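You operate a simulated robot arm through the tools that you are given. There is no shell and no other tool. Be economical: measure what you need, move in short steps, check, and stop when the job is done.

Carry out the task below with a simulated robot arm. There is one attempt and no reset: what you move stays moved.

TASK
Gauge the blue stack under the height dial and set the orange slider to its height.
Fine: leave the foot down on it.

It is judged by the outcome, as a careful person would: the job done as asked, and still so three seconds after it is handed in. It fails if anything else is knocked over, pushed out of place, dropped, spilled or broken.

THE ROBOT
A 6-joint arm with a two-finger parallel gripper, fixed in place. Base frame: the origin is at the foot of the arm, x ahead of it, y to its left, z up; the work surface is at about z = 840. Lengths are in mm, angles in rad, forces in N, time in s.
With the tool pointing down near the work surface it reaches from about 240 to 640 mm from the base axis. Its first joint turns from -1.152 to 1.152 rad. Payload 2.7 kg.
Tool frame: the origin (TCP) lies between the finger pads and is the grasp point; the fingertips stand 23 mm ahead of it; z points along the fingers, y is the line along which they close. Largest opening 94 mm; finger width 38, thickness 10; the body of the gripper, 54 by 96 mm, starts 39 mm behind the TCP.
Orientation is told as [roll, pitch, yaw] about the base's x, y, z axes, in that order, counted from this pose: with the fingers straight down and closing along the base's y, the tool's x points along the base's -x, its y along +y and its z along -z.

THE INTERFACE
- The arm moves only by the tool servo_tool. Its argument "steps" is a list of rows, each a list of 3 entries, a list of its own where there are three numbers: the shift along the tool's x, y, z in mm, then the turn, a rotation vector about the tool's x, y, z in rad, then the gripper command, from -1 (shut) to 1 (fully open), values between in proportion. In form: [[[dx, dy, dz], [ax, ay, az], claw], ...]. A call has 1 to 12 rows; each row is the pose to reach, as a shift and turn from the pose commanded when the call began, along the tool's axes at that moment. Each row takes 0.2 s and may step no farther than 50 mm and 0.15 rad from the row before; otherwise, or with a gripper value out of range, the whole call is refused. A pose out of reach is approached as far as the arm can. The call stops where the force on the tool passes 40 N (or 10 N more than at its start, if that is more) or the arm is blocked; 0.2 s more then pass. The fingers move at their own pace (about 45 mm/s each) and stop on an object; they squeeze with about 39 N. The grip force told is the motor's: it shows also when the fingers shut on nothing. Time passes only in rows, and 0.2 s behind the last, so rows that repeat a pose let the fingers close. It gives the time, the measured TCP pose, the force on the tool (base axes), the opening and the grip force at its end, in the units of the frame above (readings bear some noise), with the torque about the TCP (base axes, N m) and any sound that the robot's microphone picked up.
- Cameras (640 x 400 px; columns grow to the right, rows downward): "scene" is fixed at [64.4, -417.2, 1428.2]; the picture's right is [0.88, -0.47, 0.00], its down [-0.17, -0.32, -0.93] and it looks along [0.44, 0.83, -0.36] (base axes); focal length 310 px, centre (320, 200). "wrist" rides on the gripper at [86, 16, -74] in the tool frame; the picture's right is [-0.18, 0.98, 0.00], its down [-0.58, -0.11, -0.81] and it looks along [-0.79, -0.15, 0.59] (tool axes); focal length 243 px, centre (320, 200). There is no depth. A picture from a camera that has moved, and an enlarged one, comes with that camera's place and axes in the base frame and with its lens.
- grab_frame(camera): a new picture of that camera. The clock stands still meanwhile.
- inspect(camera, box): a new picture of the part [left, top, right, bottom] of that camera's present view, enlarged. The clock stands still meanwhile.
- sign_off(): hands the job in; it is judged then, once.

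Work in short steps. Places have to be worked out from the pictures, the camera data and where the tool is seen: move nearer, look again, correct. Check each grasp and each placing, and mend what went wrong. You have 120 turns and 76 pictures in all, those below and enlarged ones among them. Open the gripper and draw the arm clear of the work before you hand the job in, unless the task says otherwise; then end with one line.

The tools are called after ">>>" as a command line: name --argument value ..., lists and objects as JSON in quotes. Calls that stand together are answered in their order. servo_tool: Moves the arm, as the interface text tells. Its arguments: {"type":"object","properties":{"steps":{"type":"array","items":{"type":"array"}}},"required":["steps"]} The other tools are called the same way: grab_frame (camera) takes a picture; inspect (camera, box) takes an enlarged picture of a part of a camera's view; sign_off () hands the job in.

At the start:

```text
time: 0.0
tool_pos: [355.5, 47.7, 1280.2]
ee_rot: [0.0, 0.0, 0.003]
contact_force: [-0.5, 0.4, -0.4]
moment: [0.0, 0.0, 0.02]
finger_gap: 94.1
gripper_force: 0.0
```

scene: 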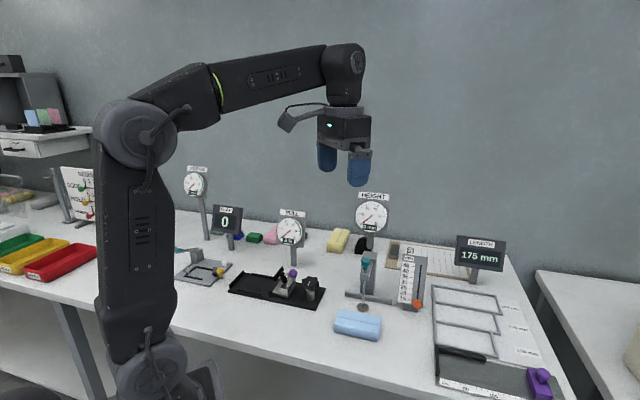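
wrist: 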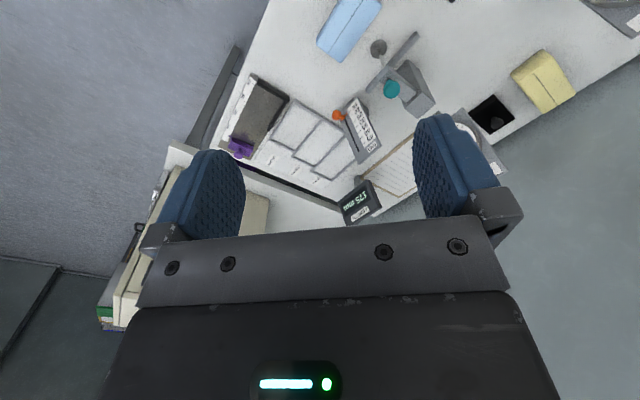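

I see the height dial, its stand with a teal knob and foot, a light-blue block and a scale with an orange slider. I'll enlarge those parts.

>>> inspect --camera "scene" --box '[310, 180, 470, 350]'

>>> inspect --camera "wrist" --box '[300, 0, 460, 160]'

>>> inspect --camera "scene" --box '[160, 160, 350, 310]'

```text
2.35 times, centred on (390, 265) of scene
camera zoom: at [64.4, -417.2, 1428.2], right [0.88, -0.47, 0.0], down [-0.17, -0.32, -0.93], along [0.44, 0.83, -0.36], focal length 729 px, centre (155, 47)
```

zoom: 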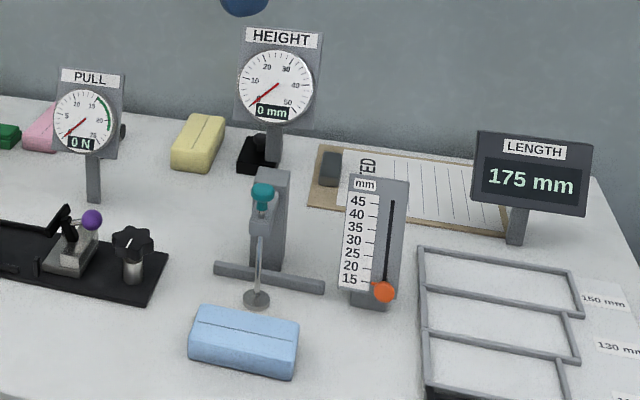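

```text
2.50 times, centred on (380, 80) of wrist
camera zoom: at [269.8, 64.6, 1354.3], right [0.18, 0.98, 0.0], down [0.58, -0.11, 0.81], along [0.79, -0.15, -0.59], focal length 606 px, centre (170, 500)
```

zoom: 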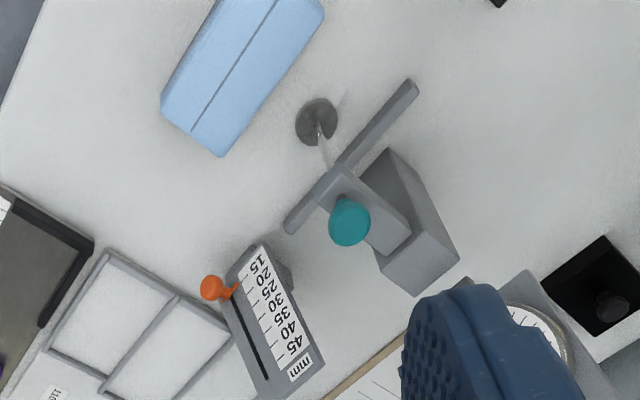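

```text
2.67 times, centred on (255, 235) of scene
camera zoom: at [64.4, -417.2, 1428.2], right [0.88, -0.47, 0.0], down [-0.17, -0.32, -0.93], along [0.44, 0.83, -0.36], focal length 826 px, centre (493, 107)
```

zoom: 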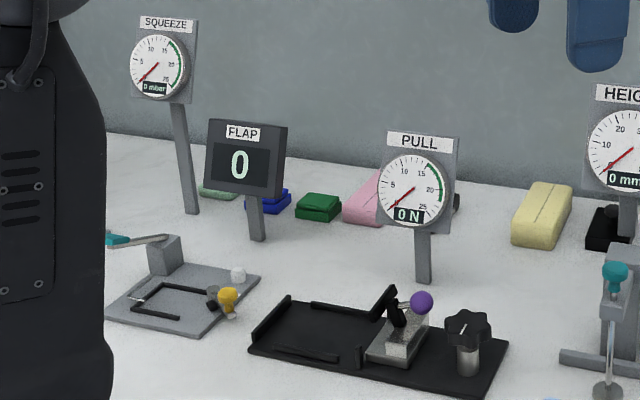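

The blue block lies near (434, 80) with its long axis about 135°, and the foot is near (490, 140) with its knob around z 990. A fence bar runs behind the foot, parallel to the block. I'll go lower and back for a closer wrist view.

>>> servo_tool --steps '[[[10, 0, 45], [0, 0, 0], 1], [[20, 0, 90], [0, 0, 0], 1], [[30, 0, 135], [0, 0, 0], 1], [[40, -4, 180], [0, 0, 0], 1], [[50, -8, 225], [0, 0, 0], 1], [[60, -8, 260], [0, 0, 0], 1], [[60, -8, 260], [0, 0, 0], 1]]'

>>> grab_frame --camera "wrist"

>>> grab_frame --camera "scene"

```text
time: 1.6
tool_pos: [295.1, 42.3, 1021.1]
ee_rot: [0.001, -0.001, -0.001]
contact_force: [0.2, 0.1, -1.1]
moment: [0.0, -0.01, 0.0]
finger_gap: 94.0
gripper_force: 0.0
```

```text
70 pictures are left
camera wrist: at [210.2, 58.5, 1093.9], right [0.18, 0.98, 0.0], down [0.58, -0.11, 0.81], along [0.79, -0.15, -0.59], focal length 243 px, centre (320, 200)
```

wrist: 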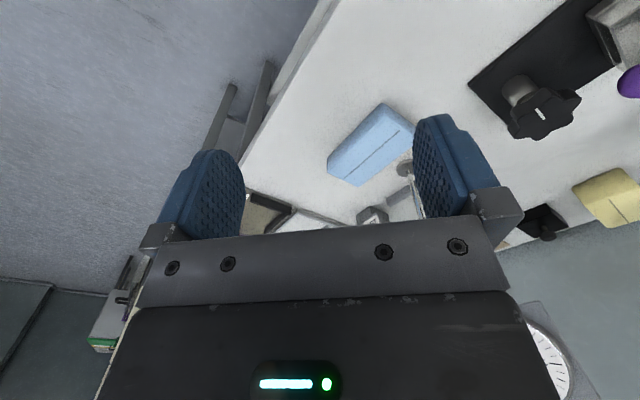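

```text
69 pictures are left
```

scene: 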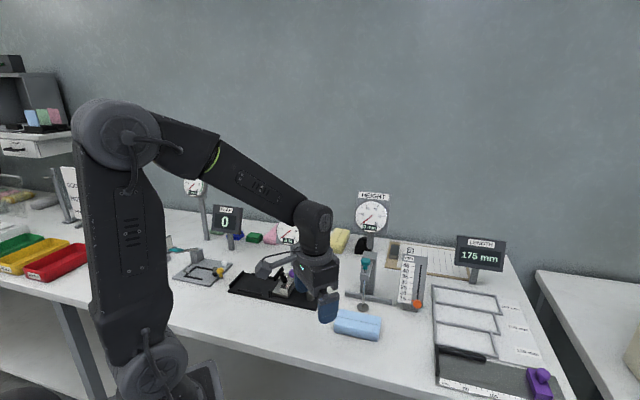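

The fingers partly block this view. I'll enlarge the block and foot area.

>>> inspect --camera "wrist" --box '[310, 90, 430, 230]'

>>> inspect --camera "scene" --box '[320, 245, 440, 345]'

```text
2.86 times, centred on (370, 160) of wrist
camera zoom: at [210.2, 58.5, 1093.9], right [0.18, 0.98, 0.0], down [0.58, -0.11, 0.81], along [0.79, -0.15, -0.59], focal length 693 px, centre (177, 314)
```

zoom: 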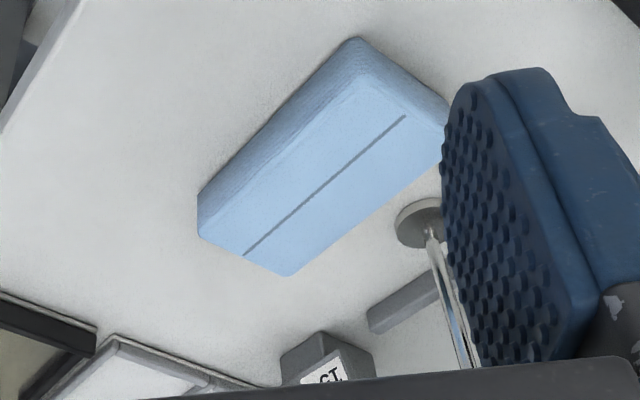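

```text
4.00 times, centred on (380, 295) of scene
camera zoom: at [64.4, -417.2, 1428.2], right [0.88, -0.47, 0.0], down [-0.17, -0.32, -0.93], along [0.44, 0.83, -0.36], focal length 1240 px, centre (80, -180)
```

zoom: 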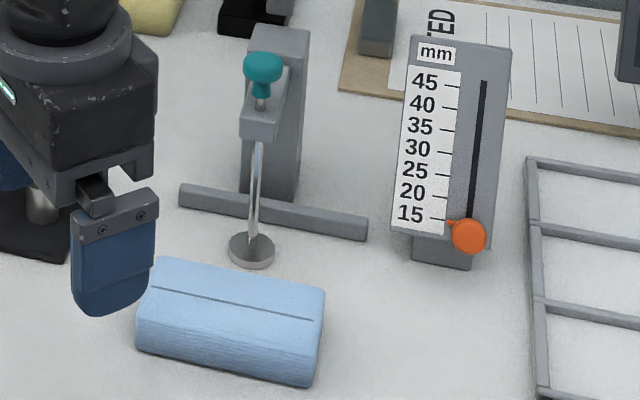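

Two sightings put the foot and knob axis near (489, 134), with the knob centre at z≈993. I'll rise, yaw 45° and hover near the knob to see it from the front.

>>> servo_tool --steps '[[[-10, 5, -40], [0, 0, -0.1], 1], [[-30, 10, -80], [0, 0, -0.2], 1], [[-55, 18, -100], [0, 0, -0.33], 1], [[-80, 26, -100], [0, 0, -0.46], 1], [[-105, 35, -100], [0, 0, -0.59], 1], [[-130, 45, -100], [0, 0, -0.7], 1], [[-155, 53, -100], [0, 0, -0.785], 1], [[-155, 53, -100], [0, 0, -0.785], 1]]'

>>> grab_frame --camera "wrist"

```text
time: 3.4
tool_pos: [452.9, 93.8, 1119.6]
ee_rot: [-0.001, -0.001, 0.787]
contact_force: [-0.3, -0.6, 0.1]
moment: [0.01, 0.01, -0.01]
finger_gap: 93.8
gripper_force: 0.0
```

```text
66 pictures are left
camera wrist: at [380.3, 43.7, 1193.5], right [-0.57, 0.82, 0.0], down [0.49, 0.34, 0.81], along [0.66, 0.46, -0.59], focal length 243 px, centre (320, 200)
```

wrist: 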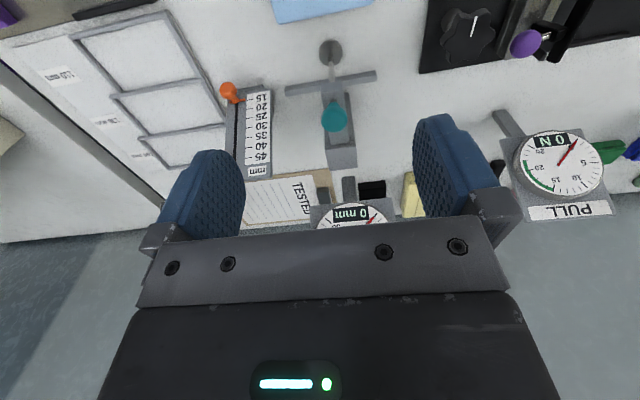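

The knob axis comes out at about (488, 133.5), and the fence is parallel to the tool's closing line. I'll enlarge the knob to see how high it stands above its arm.

>>> inspect --camera "wrist" --box '[210, 30, 400, 180]'

>>> inspect --camera "scene" --box '[335, 240, 415, 320]'

```text
2.67 times, centred on (305, 105) of wrist
camera zoom: at [380.3, 43.7, 1193.5], right [-0.57, 0.82, 0.0], down [0.49, 0.34, 0.81], along [0.66, 0.46, -0.59], focal length 647 px, centre (360, 453)
```

zoom: 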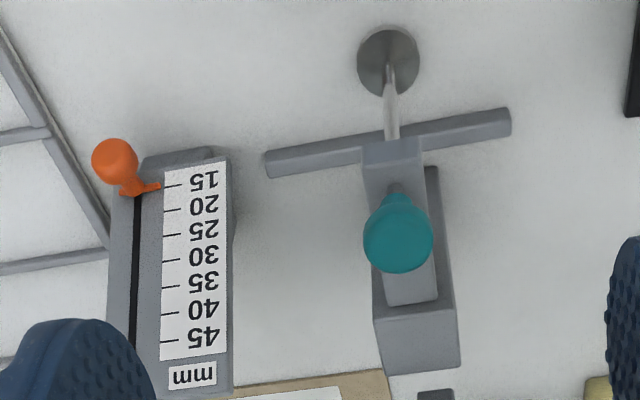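

```text
5.00 times, centred on (375, 280) of scene
camera zoom: at [64.4, -417.2, 1428.2], right [0.88, -0.47, 0.0], down [-0.17, -0.32, -0.93], along [0.44, 0.83, -0.36], focal length 1549 px, centre (45, -200)
```

zoom: 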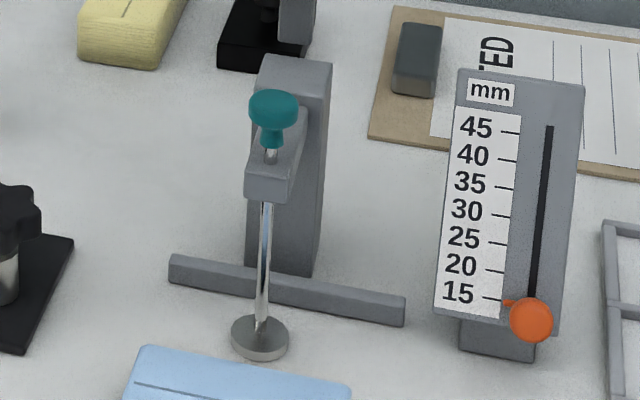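

The column front is about 31 mm behind the rod and the arm is narrower than the knob, so a vertical straddle grasp fits. I'll go above the knob and check alignment.

>>> servo_tool --steps '[[[-26, 1.6, 20], [0, 0, 0], 1], [[-52.8, 3.2, 45], [0, 0, 0], 1], [[-52.8, 3.2, 75], [0, 0, 0], 1], [[-52.8, 3.2, 75], [0, 0, 0], 1]]'

>>> grab_frame --camera "wrist"

>>> inspect --camera "scene" --box '[315, 220, 415, 320]'

```text
time: 4.4
tool_pos: [486.7, 135.0, 1044.5]
ee_rot: [0.001, -0.001, 0.785]
contact_force: [-0.1, -0.2, -0.3]
moment: [-0.05, 0.0, 0.02]
finger_gap: 93.9
gripper_force: 0.1
```

```text
63 pictures are left
camera wrist: at [414.9, 85.4, 1117.7], right [-0.57, 0.82, 0.0], down [0.49, 0.33, 0.81], along [0.67, 0.46, -0.59], focal length 243 px, centre (320, 200)
```

wrist: 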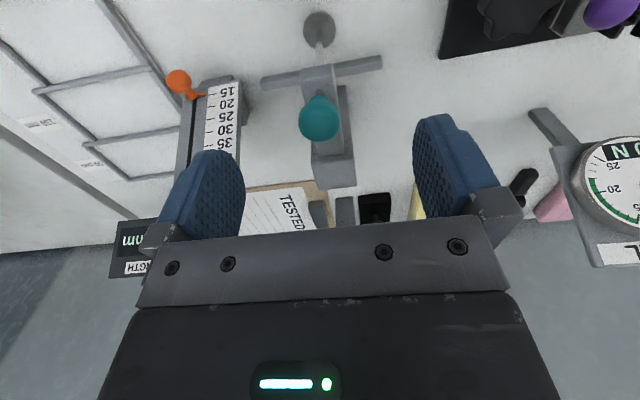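

```text
4.00 times, centred on (365, 270) of scene
camera zoom: at [64.4, -417.2, 1428.2], right [0.88, -0.47, 0.0], down [-0.17, -0.32, -0.93], along [0.44, 0.83, -0.36], focal length 1240 px, centre (140, -80)
```

zoom: 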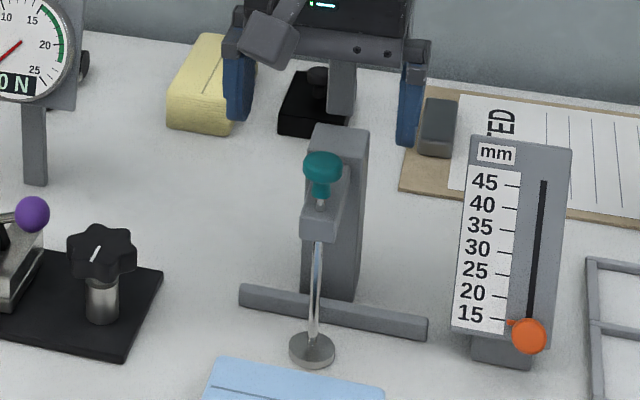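

The knob sits at (320, 118) in the picture, where a point straight below the TCP should appear. I'll descend to TCP z≈1000 and close on the cap.

>>> servo_tool --steps '[[[0, 0, 15], [0, 0, 0], 1], [[0, 0, 30], [0, 0, 0], 1], [[0, 0, 44.5], [0, 0, 0], 1], [[0, 0, 44.5], [0, 0, 0], 0], [[0, 0, 44.5], [0, 0, 0], -0.6], [[0, 0, 44.5], [0, 0, 0], -1], [[0, 0, 44.5], [0, 0, 0], -1], [[0, 0, 44.5], [0, 0, 0], -1]]'

>>> grab_frame --camera "wrist"

>>> inspect --camera "scene" --box '[315, 180, 435, 320]'

```text
time: 6.2
tool_pos: [486.7, 131.8, 1001.5]
ee_rot: [-0.002, 0.0, 0.785]
contact_force: [6.8, -4.0, -0.6]
moment: [0.06, 0.03, -0.06]
finger_gap: 25.2
gripper_force: 42.0
```

```text
61 pictures are left
camera wrist: at [414.4, 82.9, 1074.4], right [-0.56, 0.83, 0.0], down [0.49, 0.33, 0.81], along [0.67, 0.45, -0.59], focal length 243 px, centre (320, 200)
```

wrist: 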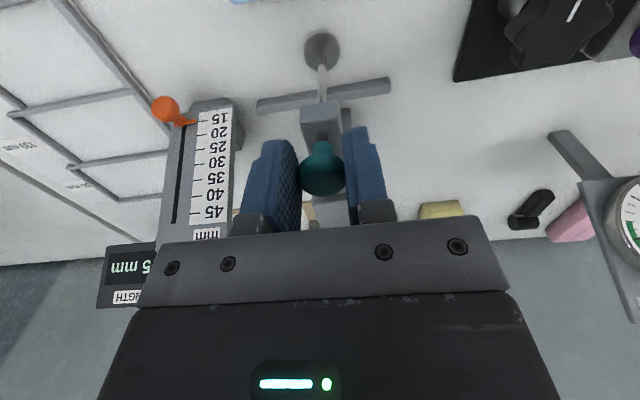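

```text
2.86 times, centred on (375, 250) of scene
camera zoom: at [64.6, -417.3, 1428.2], right [0.88, -0.47, 0.0], down [-0.17, -0.32, -0.93], along [0.44, 0.83, -0.36], focal length 885 px, centre (163, 57)
```

zoom: 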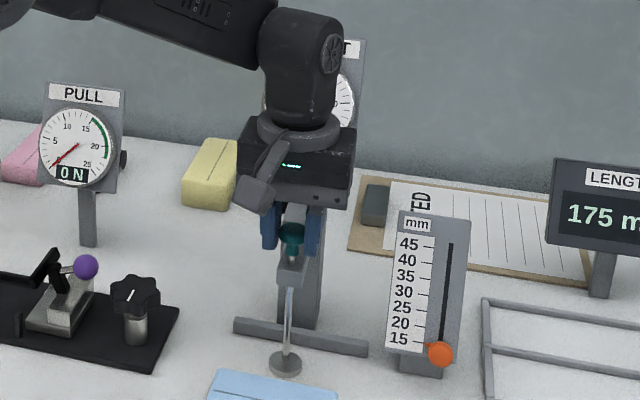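

The knob is gripped at a 25 mm gap. I'll lift slowly while easing the small lateral offset, and watch the force.

>>> servo_tool --steps '[[[0, -2, 0], [0, 0, 0], -1], [[0, -2, -5], [0, 0, 0], -1], [[0, -2, -10], [0, 0, 0], -1], [[0, -2, -15], [0, 0, 0], -1], [[0, -2, -20], [0, 0, 0], -1], [[0, -2, -20], [0, 0, 0], -1]]'

>>> inspect --camera "scene" --box '[315, 180, 435, 320]'

```text
time: 7.6
tool_pos: [486.7, 131.9, 1022.2]
ee_rot: [0.001, -0.002, 0.788]
contact_force: [-6.8, 13.1, 0.0]
moment: [-0.04, -0.01, 0.14]
finger_gap: 25.3
gripper_force: 44.3
```

```text
2.86 times, centred on (375, 250) of scene
camera zoom: at [64.2, -416.8, 1428.4], right [0.88, -0.47, 0.0], down [-0.17, -0.32, -0.93], along [0.44, 0.83, -0.36], focal length 885 px, centre (163, 57)
```

zoom: 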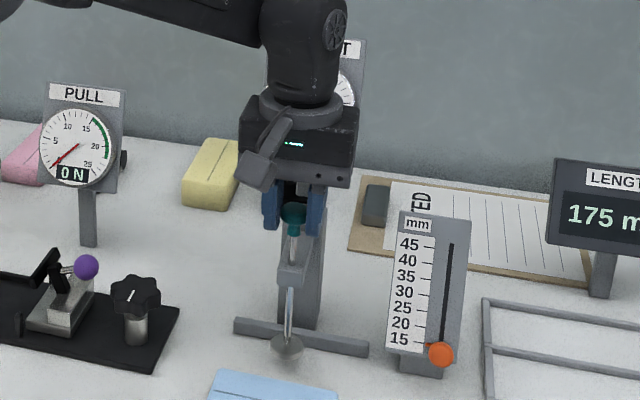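

The foot rises freely with the knob. I'll lift further to clear the stack, correcting the lateral offset.

>>> servo_tool --steps '[[[0, 1.2, 0], [0, 0, 0], -1], [[0, 1.2, -6], [0, 0, 0], -1], [[0, 1.2, -12], [0, 0, 0], -1], [[0, 1.2, -18], [0, 0, 0], -1], [[0, 1.2, -24], [0, 0, 0], -1], [[0, 1.2, -30], [0, 0, 0], -1], [[0, 1.2, -34], [0, 0, 0], -1], [[0, 1.2, -34], [0, 0, 0], -1]]'

>>> inspect --camera "scene" --box '[315, 180, 435, 320]'

```text
time: 9.4
tool_pos: [486.6, 132.0, 1056.4]
ee_rot: [0.001, 0.002, 0.786]
contact_force: [-7.4, 2.7, 1.1]
moment: [-0.23, 0.09, 0.02]
finger_gap: 25.3
gripper_force: 45.1
```

```text
2.86 times, centred on (375, 250) of scene
camera zoom: at [64.1, -417.1, 1428.3], right [0.88, -0.47, 0.0], down [-0.17, -0.32, -0.93], along [0.44, 0.83, -0.36], focal length 885 px, centre (163, 57)
```

zoom: 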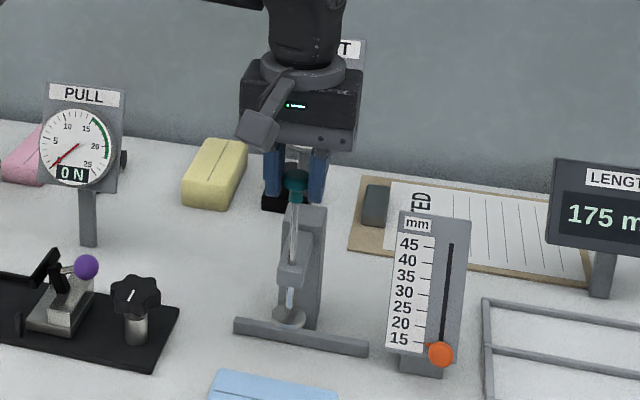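

The foot is about 54 mm up. I'll open the fingers and rise straight up to see whether it stays.

>>> servo_tool --steps '[[[0, 0, 0], [0, 0, 0], -0.5], [[0, 0, 0], [0, 0, 0], 0], [[0, 0, 0], [0, 0, 0], 0.3], [[0, 0, 0], [0, 0, 0], 0.3]]'

>>> inspect --camera "scene" --box '[315, 180, 435, 320]'

```text
time: 10.4
tool_pos: [486.7, 133.4, 1055.8]
ee_rot: [-0.001, 0.0, 0.786]
contact_force: [0.3, 0.2, 0.2]
moment: [0.02, 0.05, 0.0]
finger_gap: 61.2
gripper_force: 0.1
```

```text
2.86 times, centred on (375, 250) of scene
camera zoom: at [64.4, -417.2, 1428.2], right [0.88, -0.47, 0.0], down [-0.17, -0.32, -0.93], along [0.44, 0.83, -0.36], focal length 885 px, centre (163, 57)
```

zoom: 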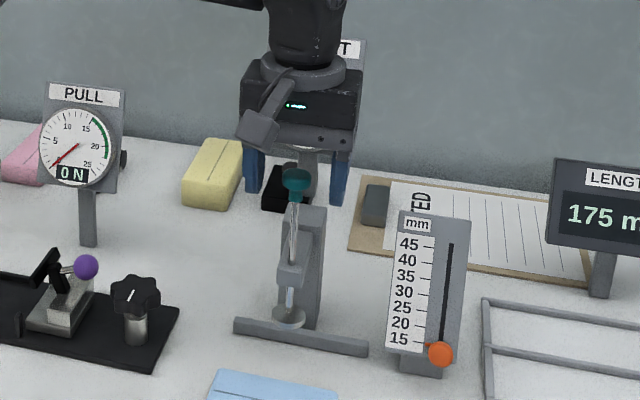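

It stays up by friction. I'll rise clear and back off to the front, then look at the block.

>>> servo_tool --steps '[[[0, 0, -20], [0, 0, 0], 0.5], [[0, 0, -45], [0, 0, 0], 0.5], [[0, 0, -70], [0, 0, 0], 0.5], [[40, 0, -70], [0, 0, 0], 0.5], [[80, 0, -70], [0, 0, 0], 0.5], [[120, 0, -70], [0, 0, 0], 0.5], [[150, 0, -50], [0, 0, 0], 0.5], [[150, 0, -50], [0, 0, 0], 0.5]]'

>>> grab_frame --camera "wrist"

>>> grab_frame --camera "scene"

```text
time: 12.2
tool_pos: [378.0, 24.4, 1105.5]
ee_rot: [0.0, 0.0, 0.786]
contact_force: [0.6, 0.3, 0.3]
moment: [-0.02, 0.02, -0.02]
finger_gap: 70.7
gripper_force: 0.1
```

```text
56 pictures are left
camera wrist: at [307.1, -25.1, 1178.4], right [-0.56, 0.83, 0.0], down [0.49, 0.33, 0.81], along [0.67, 0.46, -0.59], focal length 243 px, centre (320, 200)
```

wrist: 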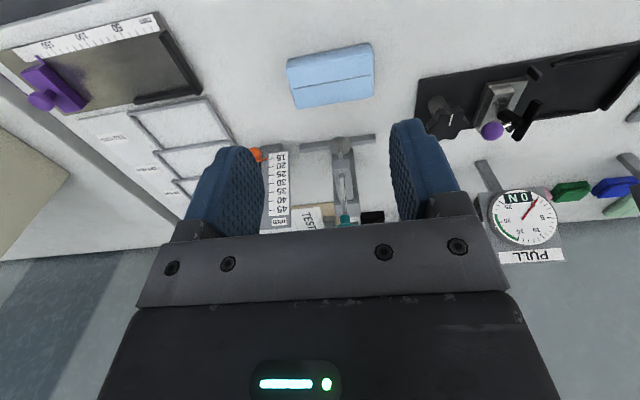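

```text
55 pictures are left
```

scene: 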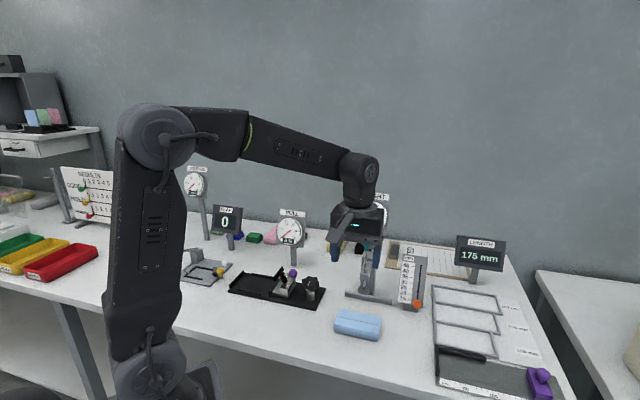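

>>> inspect --camera "wrist" --box '[270, 30, 390, 150]'

```text
3.33 times, centred on (330, 90) of wrist
camera zoom: at [307.1, -25.1, 1178.4], right [-0.56, 0.83, 0.0], down [0.49, 0.33, 0.81], along [0.67, 0.46, -0.59], focal length 809 px, centre (287, 567)
```

zoom: 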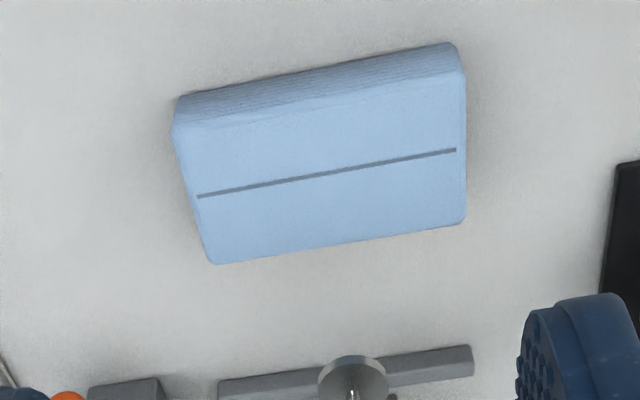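

The block's front face midpoint is at about (414, 61). It is parallel to the fence and in line with the foot (lateral −250 for both). I'll tilt the tool back 0.3 rad and descend in front of the block, ready to push with the spread fingertips.

>>> servo_tool --steps '[[[0, 0, 45], [0, -0.1, 0], 0.5], [[0, 0, 90], [0, -0.2, 0], 0.5], [[0, 0, 135], [0, -0.3, 0], 0.5], [[0, 0, 180], [0, -0.3, 0], 0.5], [[0, 0, 210], [0, -0.3, 0], 0.5], [[0, 0, 210], [0, -0.3, 0], 0.5]]'

>>> grab_frame --camera "scene"

>>> grab_frame --camera "wrist"

```text
time: 13.6
tool_pos: [381.3, 25.3, 893.5]
ee_rot: [0.001, -0.301, 0.786]
contact_force: [-0.3, 0.7, 0.5]
moment: [-0.02, -0.01, -0.02]
finger_gap: 70.5
gripper_force: 0.2
```

```text
53 pictures are left
```

scene: 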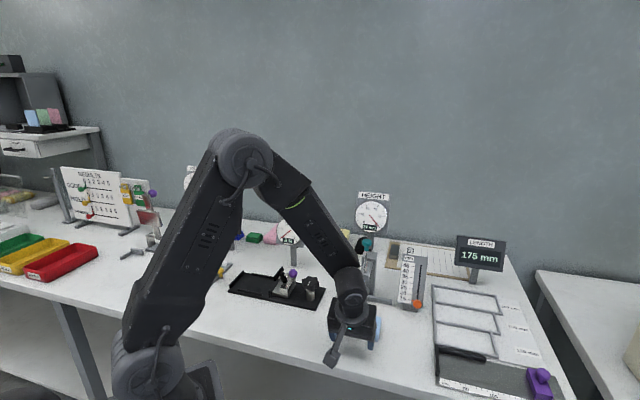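

```text
52 pictures are left
camera wrist: at [296.6, -37.6, 939.2], right [-0.57, 0.82, 0.05], down [0.3, 0.15, 0.94], along [0.76, 0.55, -0.33], focal length 243 px, centre (320, 200)
```

wrist: 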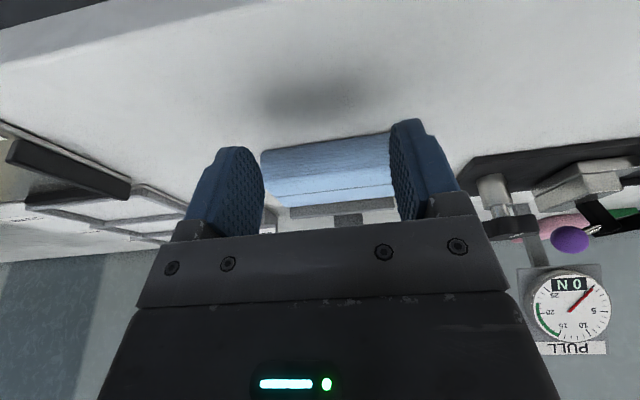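

The tilt is right and the dial now reads well up the scale. I'll lower to just above the table and push the block the first part of the way.

>>> servo_tool --steps '[[[3.1, 0, 10], [0, 0, 0], 0.5], [[6.2, 0, 20], [0, 0, 0], 0.5], [[-3.3, 0, 23], [0, 0, 0], 0.5], [[-12.9, 0, 25.9], [0, 0, 0], 0.5], [[-20.5, 0, 28.3], [0, 0, 0], 0.5], [[-28.2, 0, 30.6], [0, 0, 0], 0.5], [[-35.8, 0, 33], [0, 0, 0], 0.5], [[-43.5, 0, 35.4], [0, 0, 0], 0.5], [[-51.1, 0, 37.7], [0, 0, 0], 0.5], [[-51.1, 0, 37.7], [0, 0, 0], 0.5]]'

>>> grab_frame --camera "wrist"

>>> inspect --camera "scene" --box '[315, 180, 435, 360]'

```text
time: 15.8
tool_pos: [423.0, 69.2, 873.8]
ee_rot: [0.0, -0.3, 0.785]
contact_force: [-0.1, 0.2, -1.4]
moment: [-0.03, 0.02, 0.03]
finger_gap: 70.5
gripper_force: 0.1
```

```text
51 pictures are left
camera wrist: at [338.2, 6.3, 918.5], right [-0.57, 0.82, 0.05], down [0.3, 0.15, 0.94], along [0.76, 0.55, -0.33], focal length 243 px, centre (320, 200)
```

wrist: 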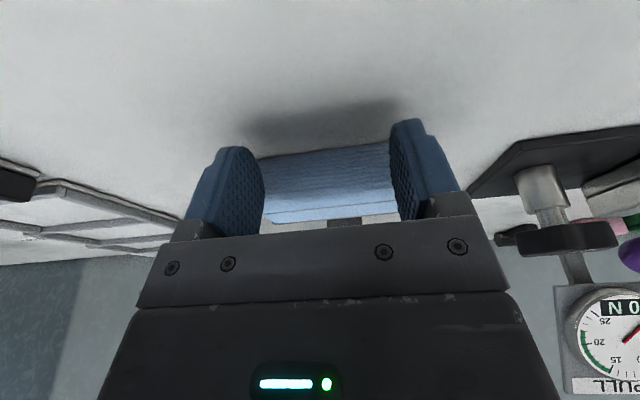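

```text
2.22 times, centred on (375, 270) of scene
camera zoom: at [64.4, -417.2, 1428.2], right [0.88, -0.47, 0.0], down [-0.17, -0.32, -0.93], along [0.44, 0.83, -0.36], focal length 689 px, centre (198, 44)
```

zoom: 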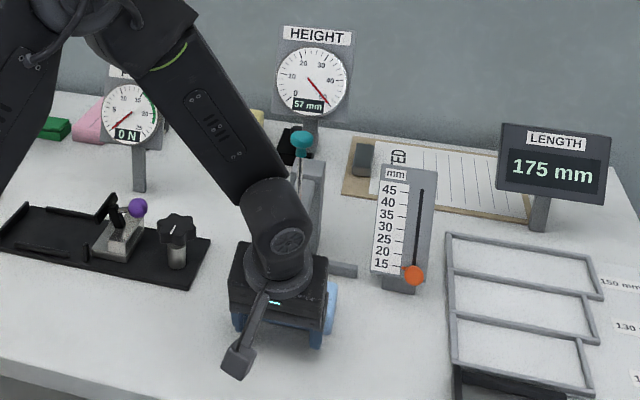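

The dial reads 57 mm with the foot raised and the block is moving squarely. I'll push the remaining ~38 mm.

>>> servo_tool --steps '[[[-7.6, 0, 2.4], [0, 0, 0], 0.5], [[-15.3, 0, 4.7], [0, 0, 0], 0.5], [[-22.9, 0, 7.1], [0, 0, 0], 0.5], [[-30.6, 0, 9.5], [0, 0, 0], 0.5], [[-36.3, 0, 11.2], [0, 0, 0], 0.5], [[-36.3, 0, 11.2], [0, 0, 0], 0.5]]'

>>> inspect --camera "wrist" --box '[220, 80, 420, 240]'

>>> inspect --camera "scene" --box '[315, 180, 435, 360]'

```text
time: 17.2
tool_pos: [449.2, 95.7, 874.1]
ee_rot: [0.002, -0.301, 0.785]
contact_force: [-0.3, 0.5, -0.1]
moment: [0.01, 0.01, -0.01]
finger_gap: 70.5
gripper_force: 0.0
```

```text
2.50 times, centred on (320, 160) of wrist
camera zoom: at [365.0, 33.4, 918.6], right [-0.57, 0.82, 0.05], down [0.3, 0.15, 0.94], along [0.76, 0.55, -0.33], focal length 606 px, centre (320, 300)
```

zoom: 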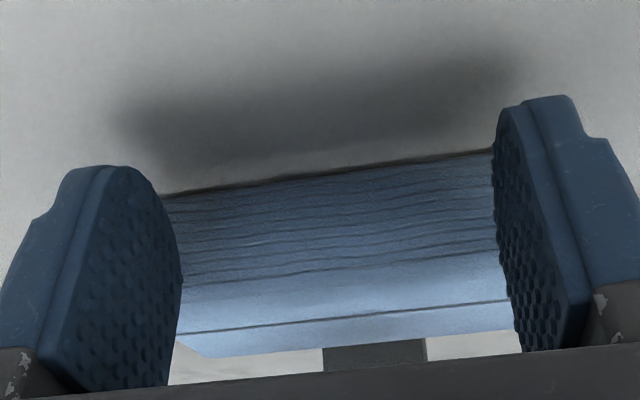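

```text
2.22 times, centred on (375, 270) of scene
camera zoom: at [64.4, -417.2, 1428.2], right [0.88, -0.47, 0.0], down [-0.17, -0.32, -0.93], along [0.44, 0.83, -0.36], focal length 689 px, centre (198, 44)
```

zoom: 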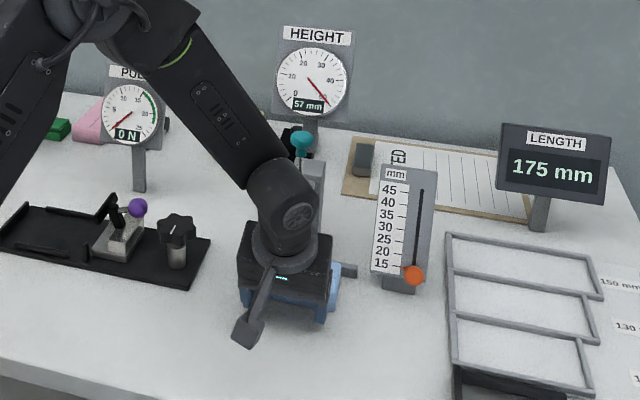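

The block is at the planned spot. I'll back straight off, then rise and straighten to look.

>>> servo_tool --steps '[[[28, 0, -8.7], [0, 0, 0], 0.5], [[66, 0, -20.4], [0, 0, 0], 0.5], [[95, 0, -29.5], [0, 0, 0], 0.5], [[82, 0, -72], [0, 0.1, 0], 0.5], [[69, 0, -114], [0, 0.2, 0], 0.5], [[56, 0, -156], [0, 0.3, 0], 0.5], [[43, 0, -198], [0, 0.3, 0], 0.5], [[30, 0, -240], [0, 0.3, 0], 0.5], [[30, 0, -240], [0, 0.3, 0], 0.5]]'

>>> grab_frame --camera "wrist"

>>> inspect --camera "scene" --box '[315, 240, 435, 340]'

```text
time: 19.2
tool_pos: [380.8, 24.2, 1096.9]
ee_rot: [0.001, 0.0, 0.787]
contact_force: [0.0, -1.0, 0.4]
moment: [-0.01, 0.02, 0.04]
finger_gap: 70.2
gripper_force: 0.0
```

```text
47 pictures are left
camera wrist: at [308.6, -24.6, 1169.9], right [-0.56, 0.83, 0.0], down [0.49, 0.33, 0.81], along [0.67, 0.46, -0.59], focal length 243 px, centre (320, 200)
```

wrist: 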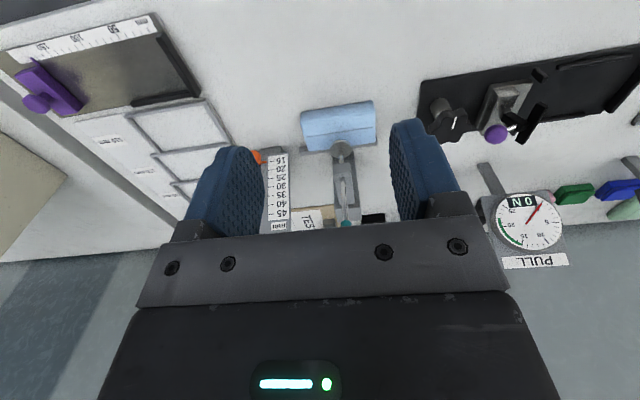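

```text
4.00 times, centred on (375, 290) of scene
camera zoom: at [64.4, -417.2, 1428.2], right [0.88, -0.47, 0.0], down [-0.17, -0.32, -0.93], along [0.44, 0.83, -0.36], focal length 1240 px, centre (100, -160)
```

zoom: 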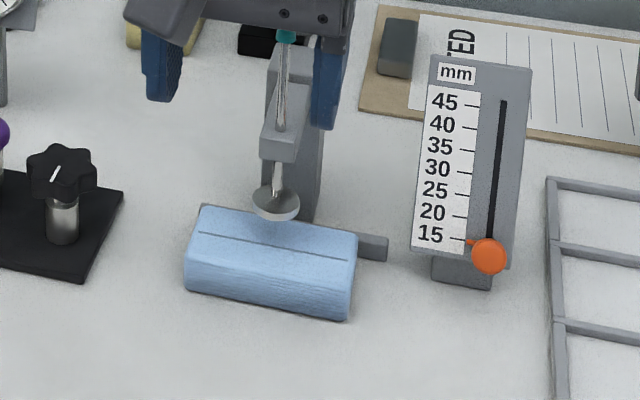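

The block is centred under the raised foot to within about 6 mm. I'll return over the knob to lower it.

>>> servo_tool --steps '[[[-10, 0, -20], [0, 0, 0], 0.6], [[-50, 0.5, -20], [0, 0, 0], 0.6], [[-95, 1, -20], [0, 0, 0], 0.6], [[-130, 1.5, -20], [0, 0, 0], 0.6], [[-151.7, 1.5, -20], [0, 0, 0], 0.6], [[-151.7, 1.5, -20], [0, 0, 0], 0.6]]'

>>> grab_frame --camera "wrist"

```text
time: 20.6
tool_pos: [485.1, 135.2, 1114.6]
ee_rot: [0.002, 0.001, 0.785]
contact_force: [0.6, 0.1, -0.4]
moment: [0.01, 0.01, 0.04]
finger_gap: 75.0
gripper_force: 0.0
```

```text
45 pictures are left
camera wrist: at [413.7, 84.9, 1187.6], right [-0.56, 0.83, 0.0], down [0.49, 0.33, 0.81], along [0.67, 0.46, -0.59], focal length 243 px, centre (320, 200)
```

wrist: 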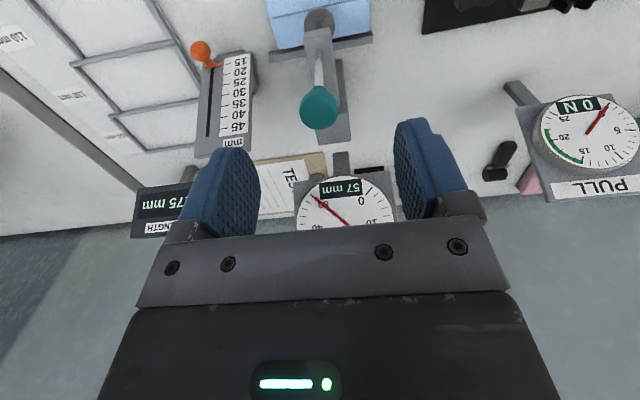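

The knob is below the TCP and the wrist camera can read the dial (57). I'll descend, shift 2.5 mm laterally and grip the cap.

>>> servo_tool --steps '[[[0, -2.5, 15], [0, 0, 0], 0.6], [[0, -2.5, 35], [0, 0, 0], 0.6], [[0, -2.5, 57], [0, 0, 0], 0.6], [[0, -2.5, 57], [0, 0, 0], 0], [[0, -2.5, 57], [0, 0, 0], -0.6], [[0, -2.5, 57], [0, 0, 0], -1], [[0, -2.5, 57], [0, 0, 0], -1], [[0, -2.5, 57], [0, 0, 0], -1]]'

>>> grab_frame --camera "wrist"

```text
time: 22.4
tool_pos: [485.9, 133.8, 1057.5]
ee_rot: [0.002, -0.001, 0.787]
contact_force: [-8.1, 6.0, 0.7]
moment: [-0.2, -0.07, 0.11]
finger_gap: 24.9
gripper_force: 44.9
```

```text
44 pictures are left
camera wrist: at [414.6, 82.5, 1130.6], right [-0.57, 0.82, 0.0], down [0.49, 0.33, 0.81], along [0.66, 0.46, -0.59], focal length 243 px, centre (320, 200)
```

wrist: 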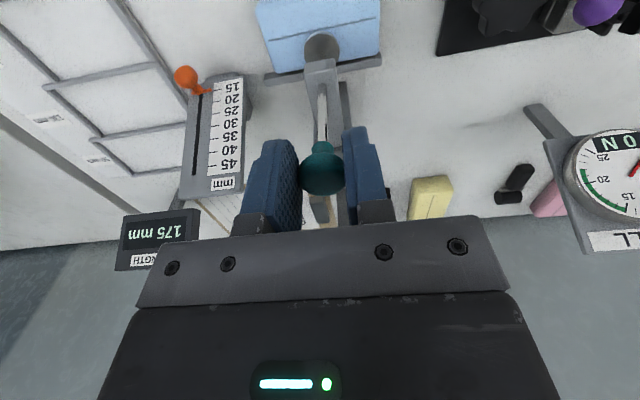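

Gripped. I'll lower slowly, reading the force and dial.

>>> servo_tool --steps '[[[0, 0.8, 0], [0, 0, 0], -1], [[0, 0.8, 4], [0, 0, 0], -1], [[0, 0.8, 8], [0, 0, 0], -1], [[0, 0.8, 12], [0, 0, 0], -1], [[0, 0.8, 16], [0, 0, 0], -1], [[0, 0.8, 16], [0, 0, 0], -1]]'

>>> inspect --camera "scene" --box '[315, 180, 435, 340]'

```text
time: 23.8
tool_pos: [486.0, 132.2, 1041.0]
ee_rot: [0.002, 0.0, 0.785]
contact_force: [-2.2, -1.2, 0.2]
moment: [0.52, -0.12, -0.06]
finger_gap: 25.0
gripper_force: 45.0
```

```text
2.50 times, centred on (375, 260) of scene
camera zoom: at [64.3, -417.3, 1428.2], right [0.88, -0.47, 0.0], down [-0.17, -0.32, -0.93], along [0.44, 0.83, -0.36], focal length 775 px, centre (182, 50)
```

zoom: 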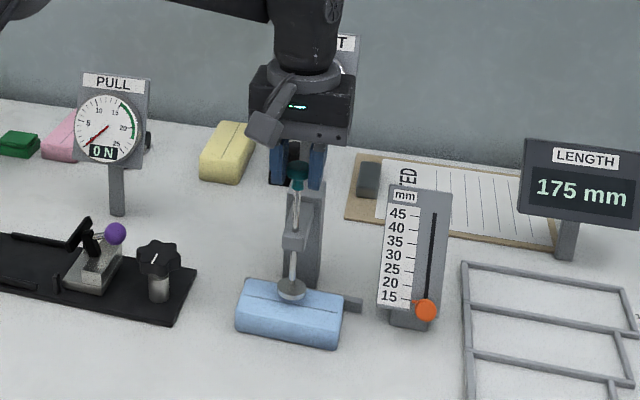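

The vertical force is still near zero at roughly 40 mm. I'll continue in finer steps.

>>> servo_tool --steps '[[[0, 0, 2], [0, 0, 0], -1], [[0, 0, 4], [0, 0, 0], -1], [[0, 0, 4], [0, 0, 0], -1]]'

```text
time: 24.6
tool_pos: [487.0, 132.3, 1036.5]
ee_rot: [0.0, 0.001, 0.785]
contact_force: [4.1, 1.5, -1.4]
moment: [-0.03, 0.32, 0.0]
finger_gap: 24.9
gripper_force: 44.9
```

>>> servo_tool --steps '[[[0, 0, 1.5], [0, 0, 0], -1], [[0, 0, 3], [0, 0, 0], -1], [[0, 0, 3], [0, 0, 0], -1]]'

>>> inspect --camera "scene" --box '[335, 260, 415, 340]'

```text
time: 25.4
tool_pos: [486.4, 132.3, 1035.3]
ee_rot: [0.0, 0.001, 0.786]
contact_force: [-3.3, 0.3, -0.3]
moment: [0.17, -0.12, 0.06]
finger_gap: 24.9
gripper_force: 44.8
```

```text
5.00 times, centred on (375, 300) of scene
camera zoom: at [64.3, -417.2, 1428.2], right [0.88, -0.47, 0.0], down [-0.17, -0.32, -0.93], along [0.44, 0.83, -0.36], focal length 1549 px, centre (45, -300)
```

zoom: 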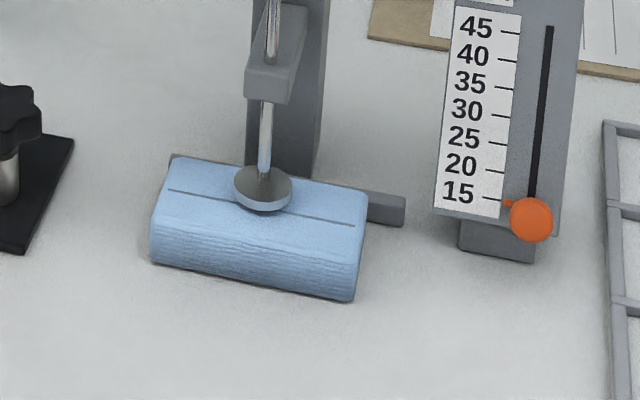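

The foot looks close to the top or already touching. I'll take another small step and check the force.

>>> servo_tool --steps '[[[0, 0, 1], [0, 0, 0], -1], [[0, 0, 2], [0, 0, 0], -1], [[0, 0, 2], [0, 0, 0], -1]]'

```text
time: 26.2
tool_pos: [485.8, 132.5, 1034.0]
ee_rot: [0.002, 0.002, 0.786]
contact_force: [-9.1, -2.4, -1.4]
moment: [0.1, -0.04, 0.0]
finger_gap: 25.1
gripper_force: 45.1
```

>>> servo_tool --steps '[[[0, 0, 1], [0, 0, 0], -1], [[0, 0, 2], [0, 0, 0], -1], [[0, 0, 3], [0, 0, 0], -1], [[0, 0, 3], [0, 0, 0], -1]]'

>>> inspect --camera "scene" --box '[335, 260, 415, 340]'

```text
time: 27.2
tool_pos: [485.6, 132.1, 1030.8]
ee_rot: [-0.001, 0.0, 0.785]
contact_force: [-5.4, -3.4, -0.2]
moment: [-0.49, 0.43, 0.05]
finger_gap: 25.2
gripper_force: 45.1
```

```text
5.00 times, centred on (375, 300) of scene
camera zoom: at [64.2, -417.3, 1428.2], right [0.88, -0.47, 0.0], down [-0.17, -0.32, -0.93], along [0.44, 0.83, -0.36], focal length 1549 px, centre (45, -300)
```

zoom: 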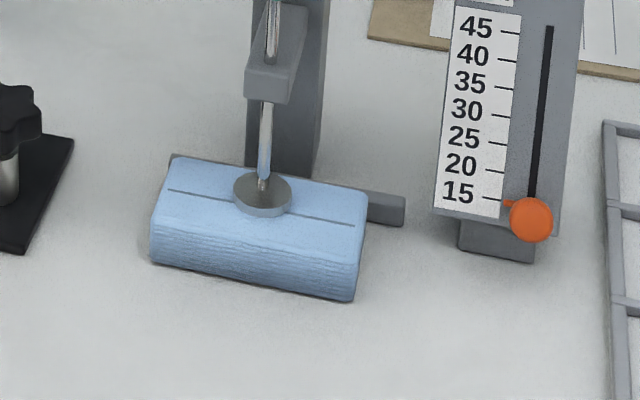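

The foot moved down another 3 mm with no reaction, so it isn't touching yet. I'll continue.

>>> servo_tool --steps '[[[0, 0, 1], [0, 0, 0], -1], [[0, 0, 2], [0, 0, 0], -1], [[0, 0, 3], [0, 0, 0], -1], [[0, 0, 3], [0, 0, 0], -1]]'

>>> inspect --camera "scene" --box '[335, 260, 415, 340]'

```text
time: 28.2
tool_pos: [486.1, 132.6, 1029.4]
ee_rot: [-0.004, -0.006, 0.785]
contact_force: [-8.5, -9.2, 27.6]
moment: [-0.29, 0.47, 0.05]
finger_gap: 25.0
gripper_force: 44.6
```

```text
5.00 times, centred on (375, 300) of scene
camera zoom: at [63.7, -417.6, 1428.1], right [0.88, -0.47, 0.0], down [-0.17, -0.32, -0.93], along [0.44, 0.83, -0.36], focal length 1549 px, centre (45, -300)
```

zoom: 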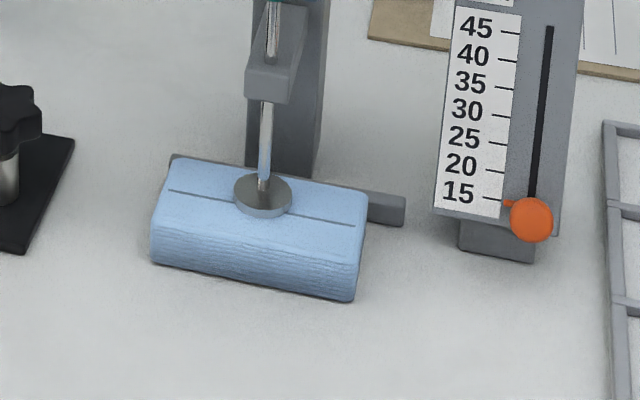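

Contact at 27.6 N. I'll ease the pressure by 2 mm of command, open and rise to read the dial.

>>> servo_tool --steps '[[[0, 0, -1], [0, 0, 0], -1], [[0, 0, -2], [0, 0, 0], -1], [[0, 0, -2], [0, 0, 0], 0], [[0, 0, -2], [0, 0, 0], 0.6], [[0, 0, -2], [0, 0, 0], 0.6], [[0, 0, -2], [0, 0, 0], 0.6], [[0, 0, -35], [0, 0, 0], 0.6], [[0, 0, -80], [0, 0, 0], 0.6], [[0, 0, -80], [0, 0, 0], 0.6]]'

>>> grab_frame --camera "wrist"

>>> inspect --camera "scene" --box '[315, 240, 435, 340]'

```text
time: 30.2
tool_pos: [483.8, 132.7, 1107.8]
ee_rot: [0.0, 0.0, 0.786]
contact_force: [-0.4, 0.2, 0.3]
moment: [0.01, 0.0, 0.01]
finger_gap: 75.1
gripper_force: 0.0
```

```text
39 pictures are left
camera wrist: at [412.8, 83.2, 1181.2], right [-0.56, 0.83, 0.0], down [0.49, 0.33, 0.81], along [0.67, 0.46, -0.59], focal length 243 px, centre (320, 200)
```

wrist: 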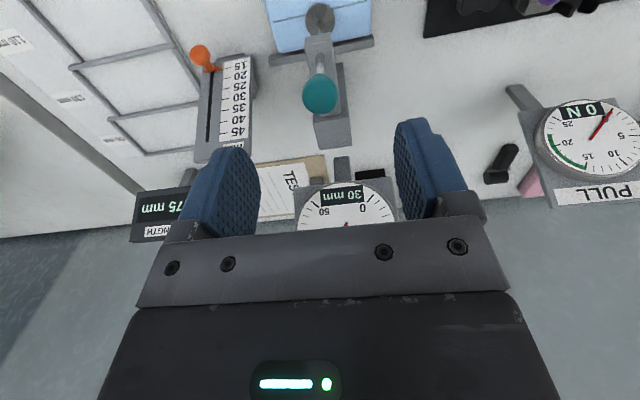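

```text
4.00 times, centred on (375, 290) of scene
camera zoom: at [64.4, -417.2, 1428.2], right [0.88, -0.47, 0.0], down [-0.17, -0.32, -0.93], along [0.44, 0.83, -0.36], focal length 1240 px, centre (100, -160)
```

zoom: 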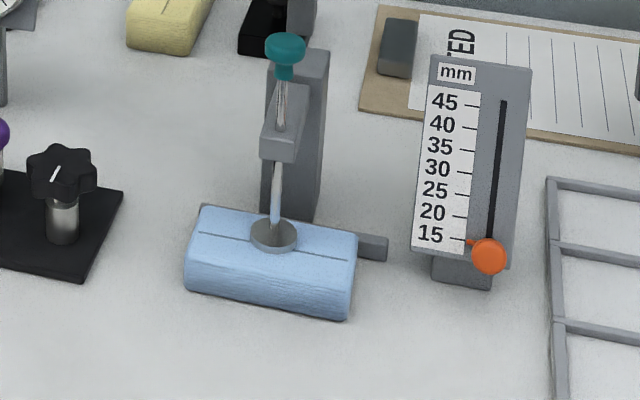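

The dial reads 30 mm. To be sure the foot is truly seated and not lifted on release, I'll press lightly on the knob's top with closed fingers and re-read.

>>> servo_tool --steps '[[[0, 0, 0], [0, 0, 0], -0.5], [[-2, 0, 0], [0, 0, 0], -1], [[-2, 0, 0], [0, 0, 0], -1], [[-2, 0, 10], [0, 0, 0], -1], [[-2, 0, 25], [0, 0, 0], -1], [[-2, 0, 40], [0, 0, 0], -1], [[-2, 0, 43], [0, 0, 0], -1], [[-2, 0, 43], [0, 0, 0], -1]]'

>>> inspect --camera "scene" --box '[315, 200, 435, 300]'

```text
time: 32.0
tool_pos: [487.5, 134.2, 1062.6]
ee_rot: [-0.001, -0.001, 0.784]
contact_force: [-0.1, 0.8, 0.0]
moment: [-0.02, -0.01, 0.01]
finger_gap: 0.0
gripper_force: 39.1
```

```text
4.00 times, centred on (375, 250) of scene
camera zoom: at [64.4, -417.2, 1428.2], right [0.88, -0.47, 0.0], down [-0.17, -0.32, -0.93], along [0.44, 0.83, -0.36], focal length 1240 px, centre (100, 0)
```

zoom: 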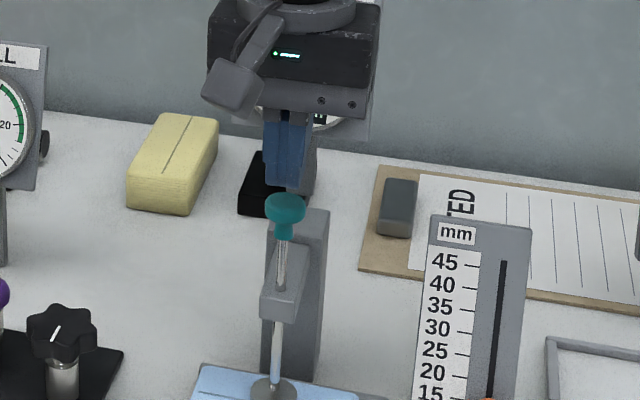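

>>> servo_tool --steps '[[[0, 0, 2], [0, 0, 0], -1], [[0, 0, 4], [0, 0, 0], -1], [[0, 0, 4], [0, 0, 0], -1]]'

>>> servo_tool --steps '[[[0, 0, 1], [0, 0, 0], -1], [[0, 0, 2], [0, 0, 0], -1], [[0, 0, 2], [0, 0, 0], -1]]'

```text
time: 32.8
tool_pos: [488.3, 134.1, 1060.1]
ee_rot: [0.0, 0.001, 0.786]
contact_force: [-1.0, 0.3, 0.0]
moment: [0.0, 0.03, 0.01]
finger_gap: 0.1
gripper_force: 39.0
```

```text
time: 33.6
tool_pos: [487.5, 134.3, 1058.7]
ee_rot: [0.0, 0.001, 0.787]
contact_force: [-0.5, -0.5, -0.1]
moment: [-0.01, -0.01, 0.03]
finger_gap: 0.0
gripper_force: 38.6
```

>>> servo_tool --steps '[[[0, 0, 1], [0, 0, 0], -1], [[0, 0, 2], [0, 0, 0], -1], [[0, 0, 2], [0, 0, 0], -1]]'

>>> inspect --camera "scene" --box '[335, 220, 395, 280]'

```text
time: 34.4
tool_pos: [489.1, 134.6, 1055.8]
ee_rot: [-0.001, -0.001, 0.786]
contact_force: [0.2, 0.7, -1.4]
moment: [0.0, -0.02, 0.02]
finger_gap: 0.0
gripper_force: 39.0
```

```text
6.67 times, centred on (365, 250) of scene
camera zoom: at [64.4, -417.2, 1428.2], right [0.88, -0.47, 0.0], down [-0.17, -0.32, -0.93], along [0.44, 0.83, -0.36], focal length 2066 px, centre (20, -133)
```

zoom: 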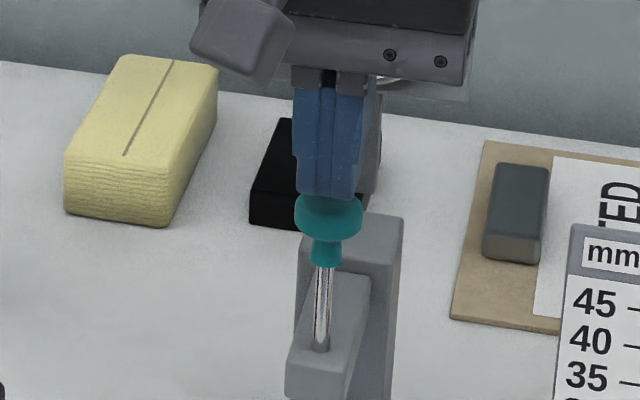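

Nearly touching the cap now. I'll take 1 mm steps until there is a light reaction.

>>> servo_tool --steps '[[[0, 0, 1], [0, 0, 0], -1], [[0, 0, 2], [0, 0, 0], -1], [[0, 0, 2], [0, 0, 0], -1]]'

>>> servo_tool --steps '[[[0, 0, 1], [0, 0, 0], -1], [[0, 0, 1], [0, 0, 0], -1]]'

```text
time: 35.2
tool_pos: [487.3, 133.5, 1053.3]
ee_rot: [0.0, -0.001, 0.784]
contact_force: [-0.2, -0.4, -0.8]
moment: [-0.01, 0.0, 0.01]
finger_gap: 0.0
gripper_force: 39.2
```

```text
time: 35.8
tool_pos: [487.5, 134.9, 1051.6]
ee_rot: [0.0, 0.001, 0.787]
contact_force: [0.2, 0.1, 0.4]
moment: [0.0, 0.02, 0.01]
finger_gap: 0.0
gripper_force: 38.9
```

>>> servo_tool --steps '[[[0, 0, 1], [0, 0, 0], -1], [[0, 0, 2], [0, 0, 0], -1], [[0, 0, 2], [0, 0, 0], -1]]'

>>> inspect --camera "scene" --box '[335, 220, 395, 280]'

```text
time: 36.6
tool_pos: [487.3, 133.9, 1051.1]
ee_rot: [0.002, 0.0, 0.785]
contact_force: [0.6, -0.9, -0.3]
moment: [-0.02, -0.01, -0.02]
finger_gap: 0.1
gripper_force: 39.0
```

```text
6.67 times, centred on (365, 250) of scene
camera zoom: at [64.4, -417.2, 1428.2], right [0.88, -0.47, 0.0], down [-0.17, -0.32, -0.93], along [0.44, 0.83, -0.36], focal length 2066 px, centre (20, -133)
```

zoom: 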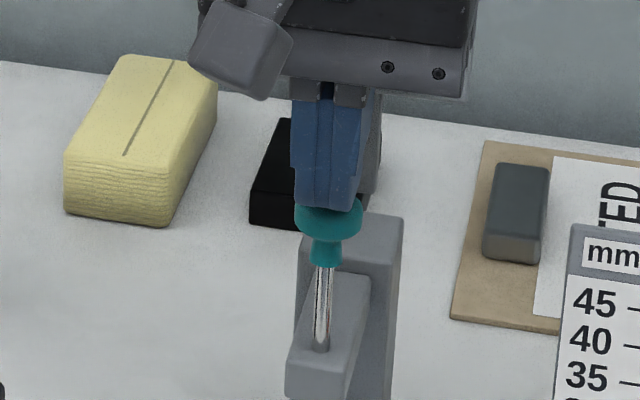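

>>> servo_tool --steps '[[[0, 0, 1], [0, 0, 0], -1], [[0, 0, 2], [0, 0, 0], -1], [[0, 0, 2], [0, 0, 0], -1]]'

>>> servo_tool --steps '[[[0, 0, 1], [0, 0, 0], -1], [[0, 0, 1.5], [0, 0, 0], -1]]'

```text
time: 37.4
tool_pos: [487.5, 134.6, 1049.0]
ee_rot: [0.0, 0.001, 0.786]
contact_force: [-0.2, 0.6, 0.4]
moment: [0.03, 0.0, 0.0]
finger_gap: 0.0
gripper_force: 38.7
```

```text
time: 38.0
tool_pos: [486.7, 133.6, 1047.7]
ee_rot: [0.0, 0.0, 0.785]
contact_force: [-0.5, 0.2, -0.3]
moment: [0.0, 0.02, 0.01]
finger_gap: 0.2
gripper_force: 38.9
```

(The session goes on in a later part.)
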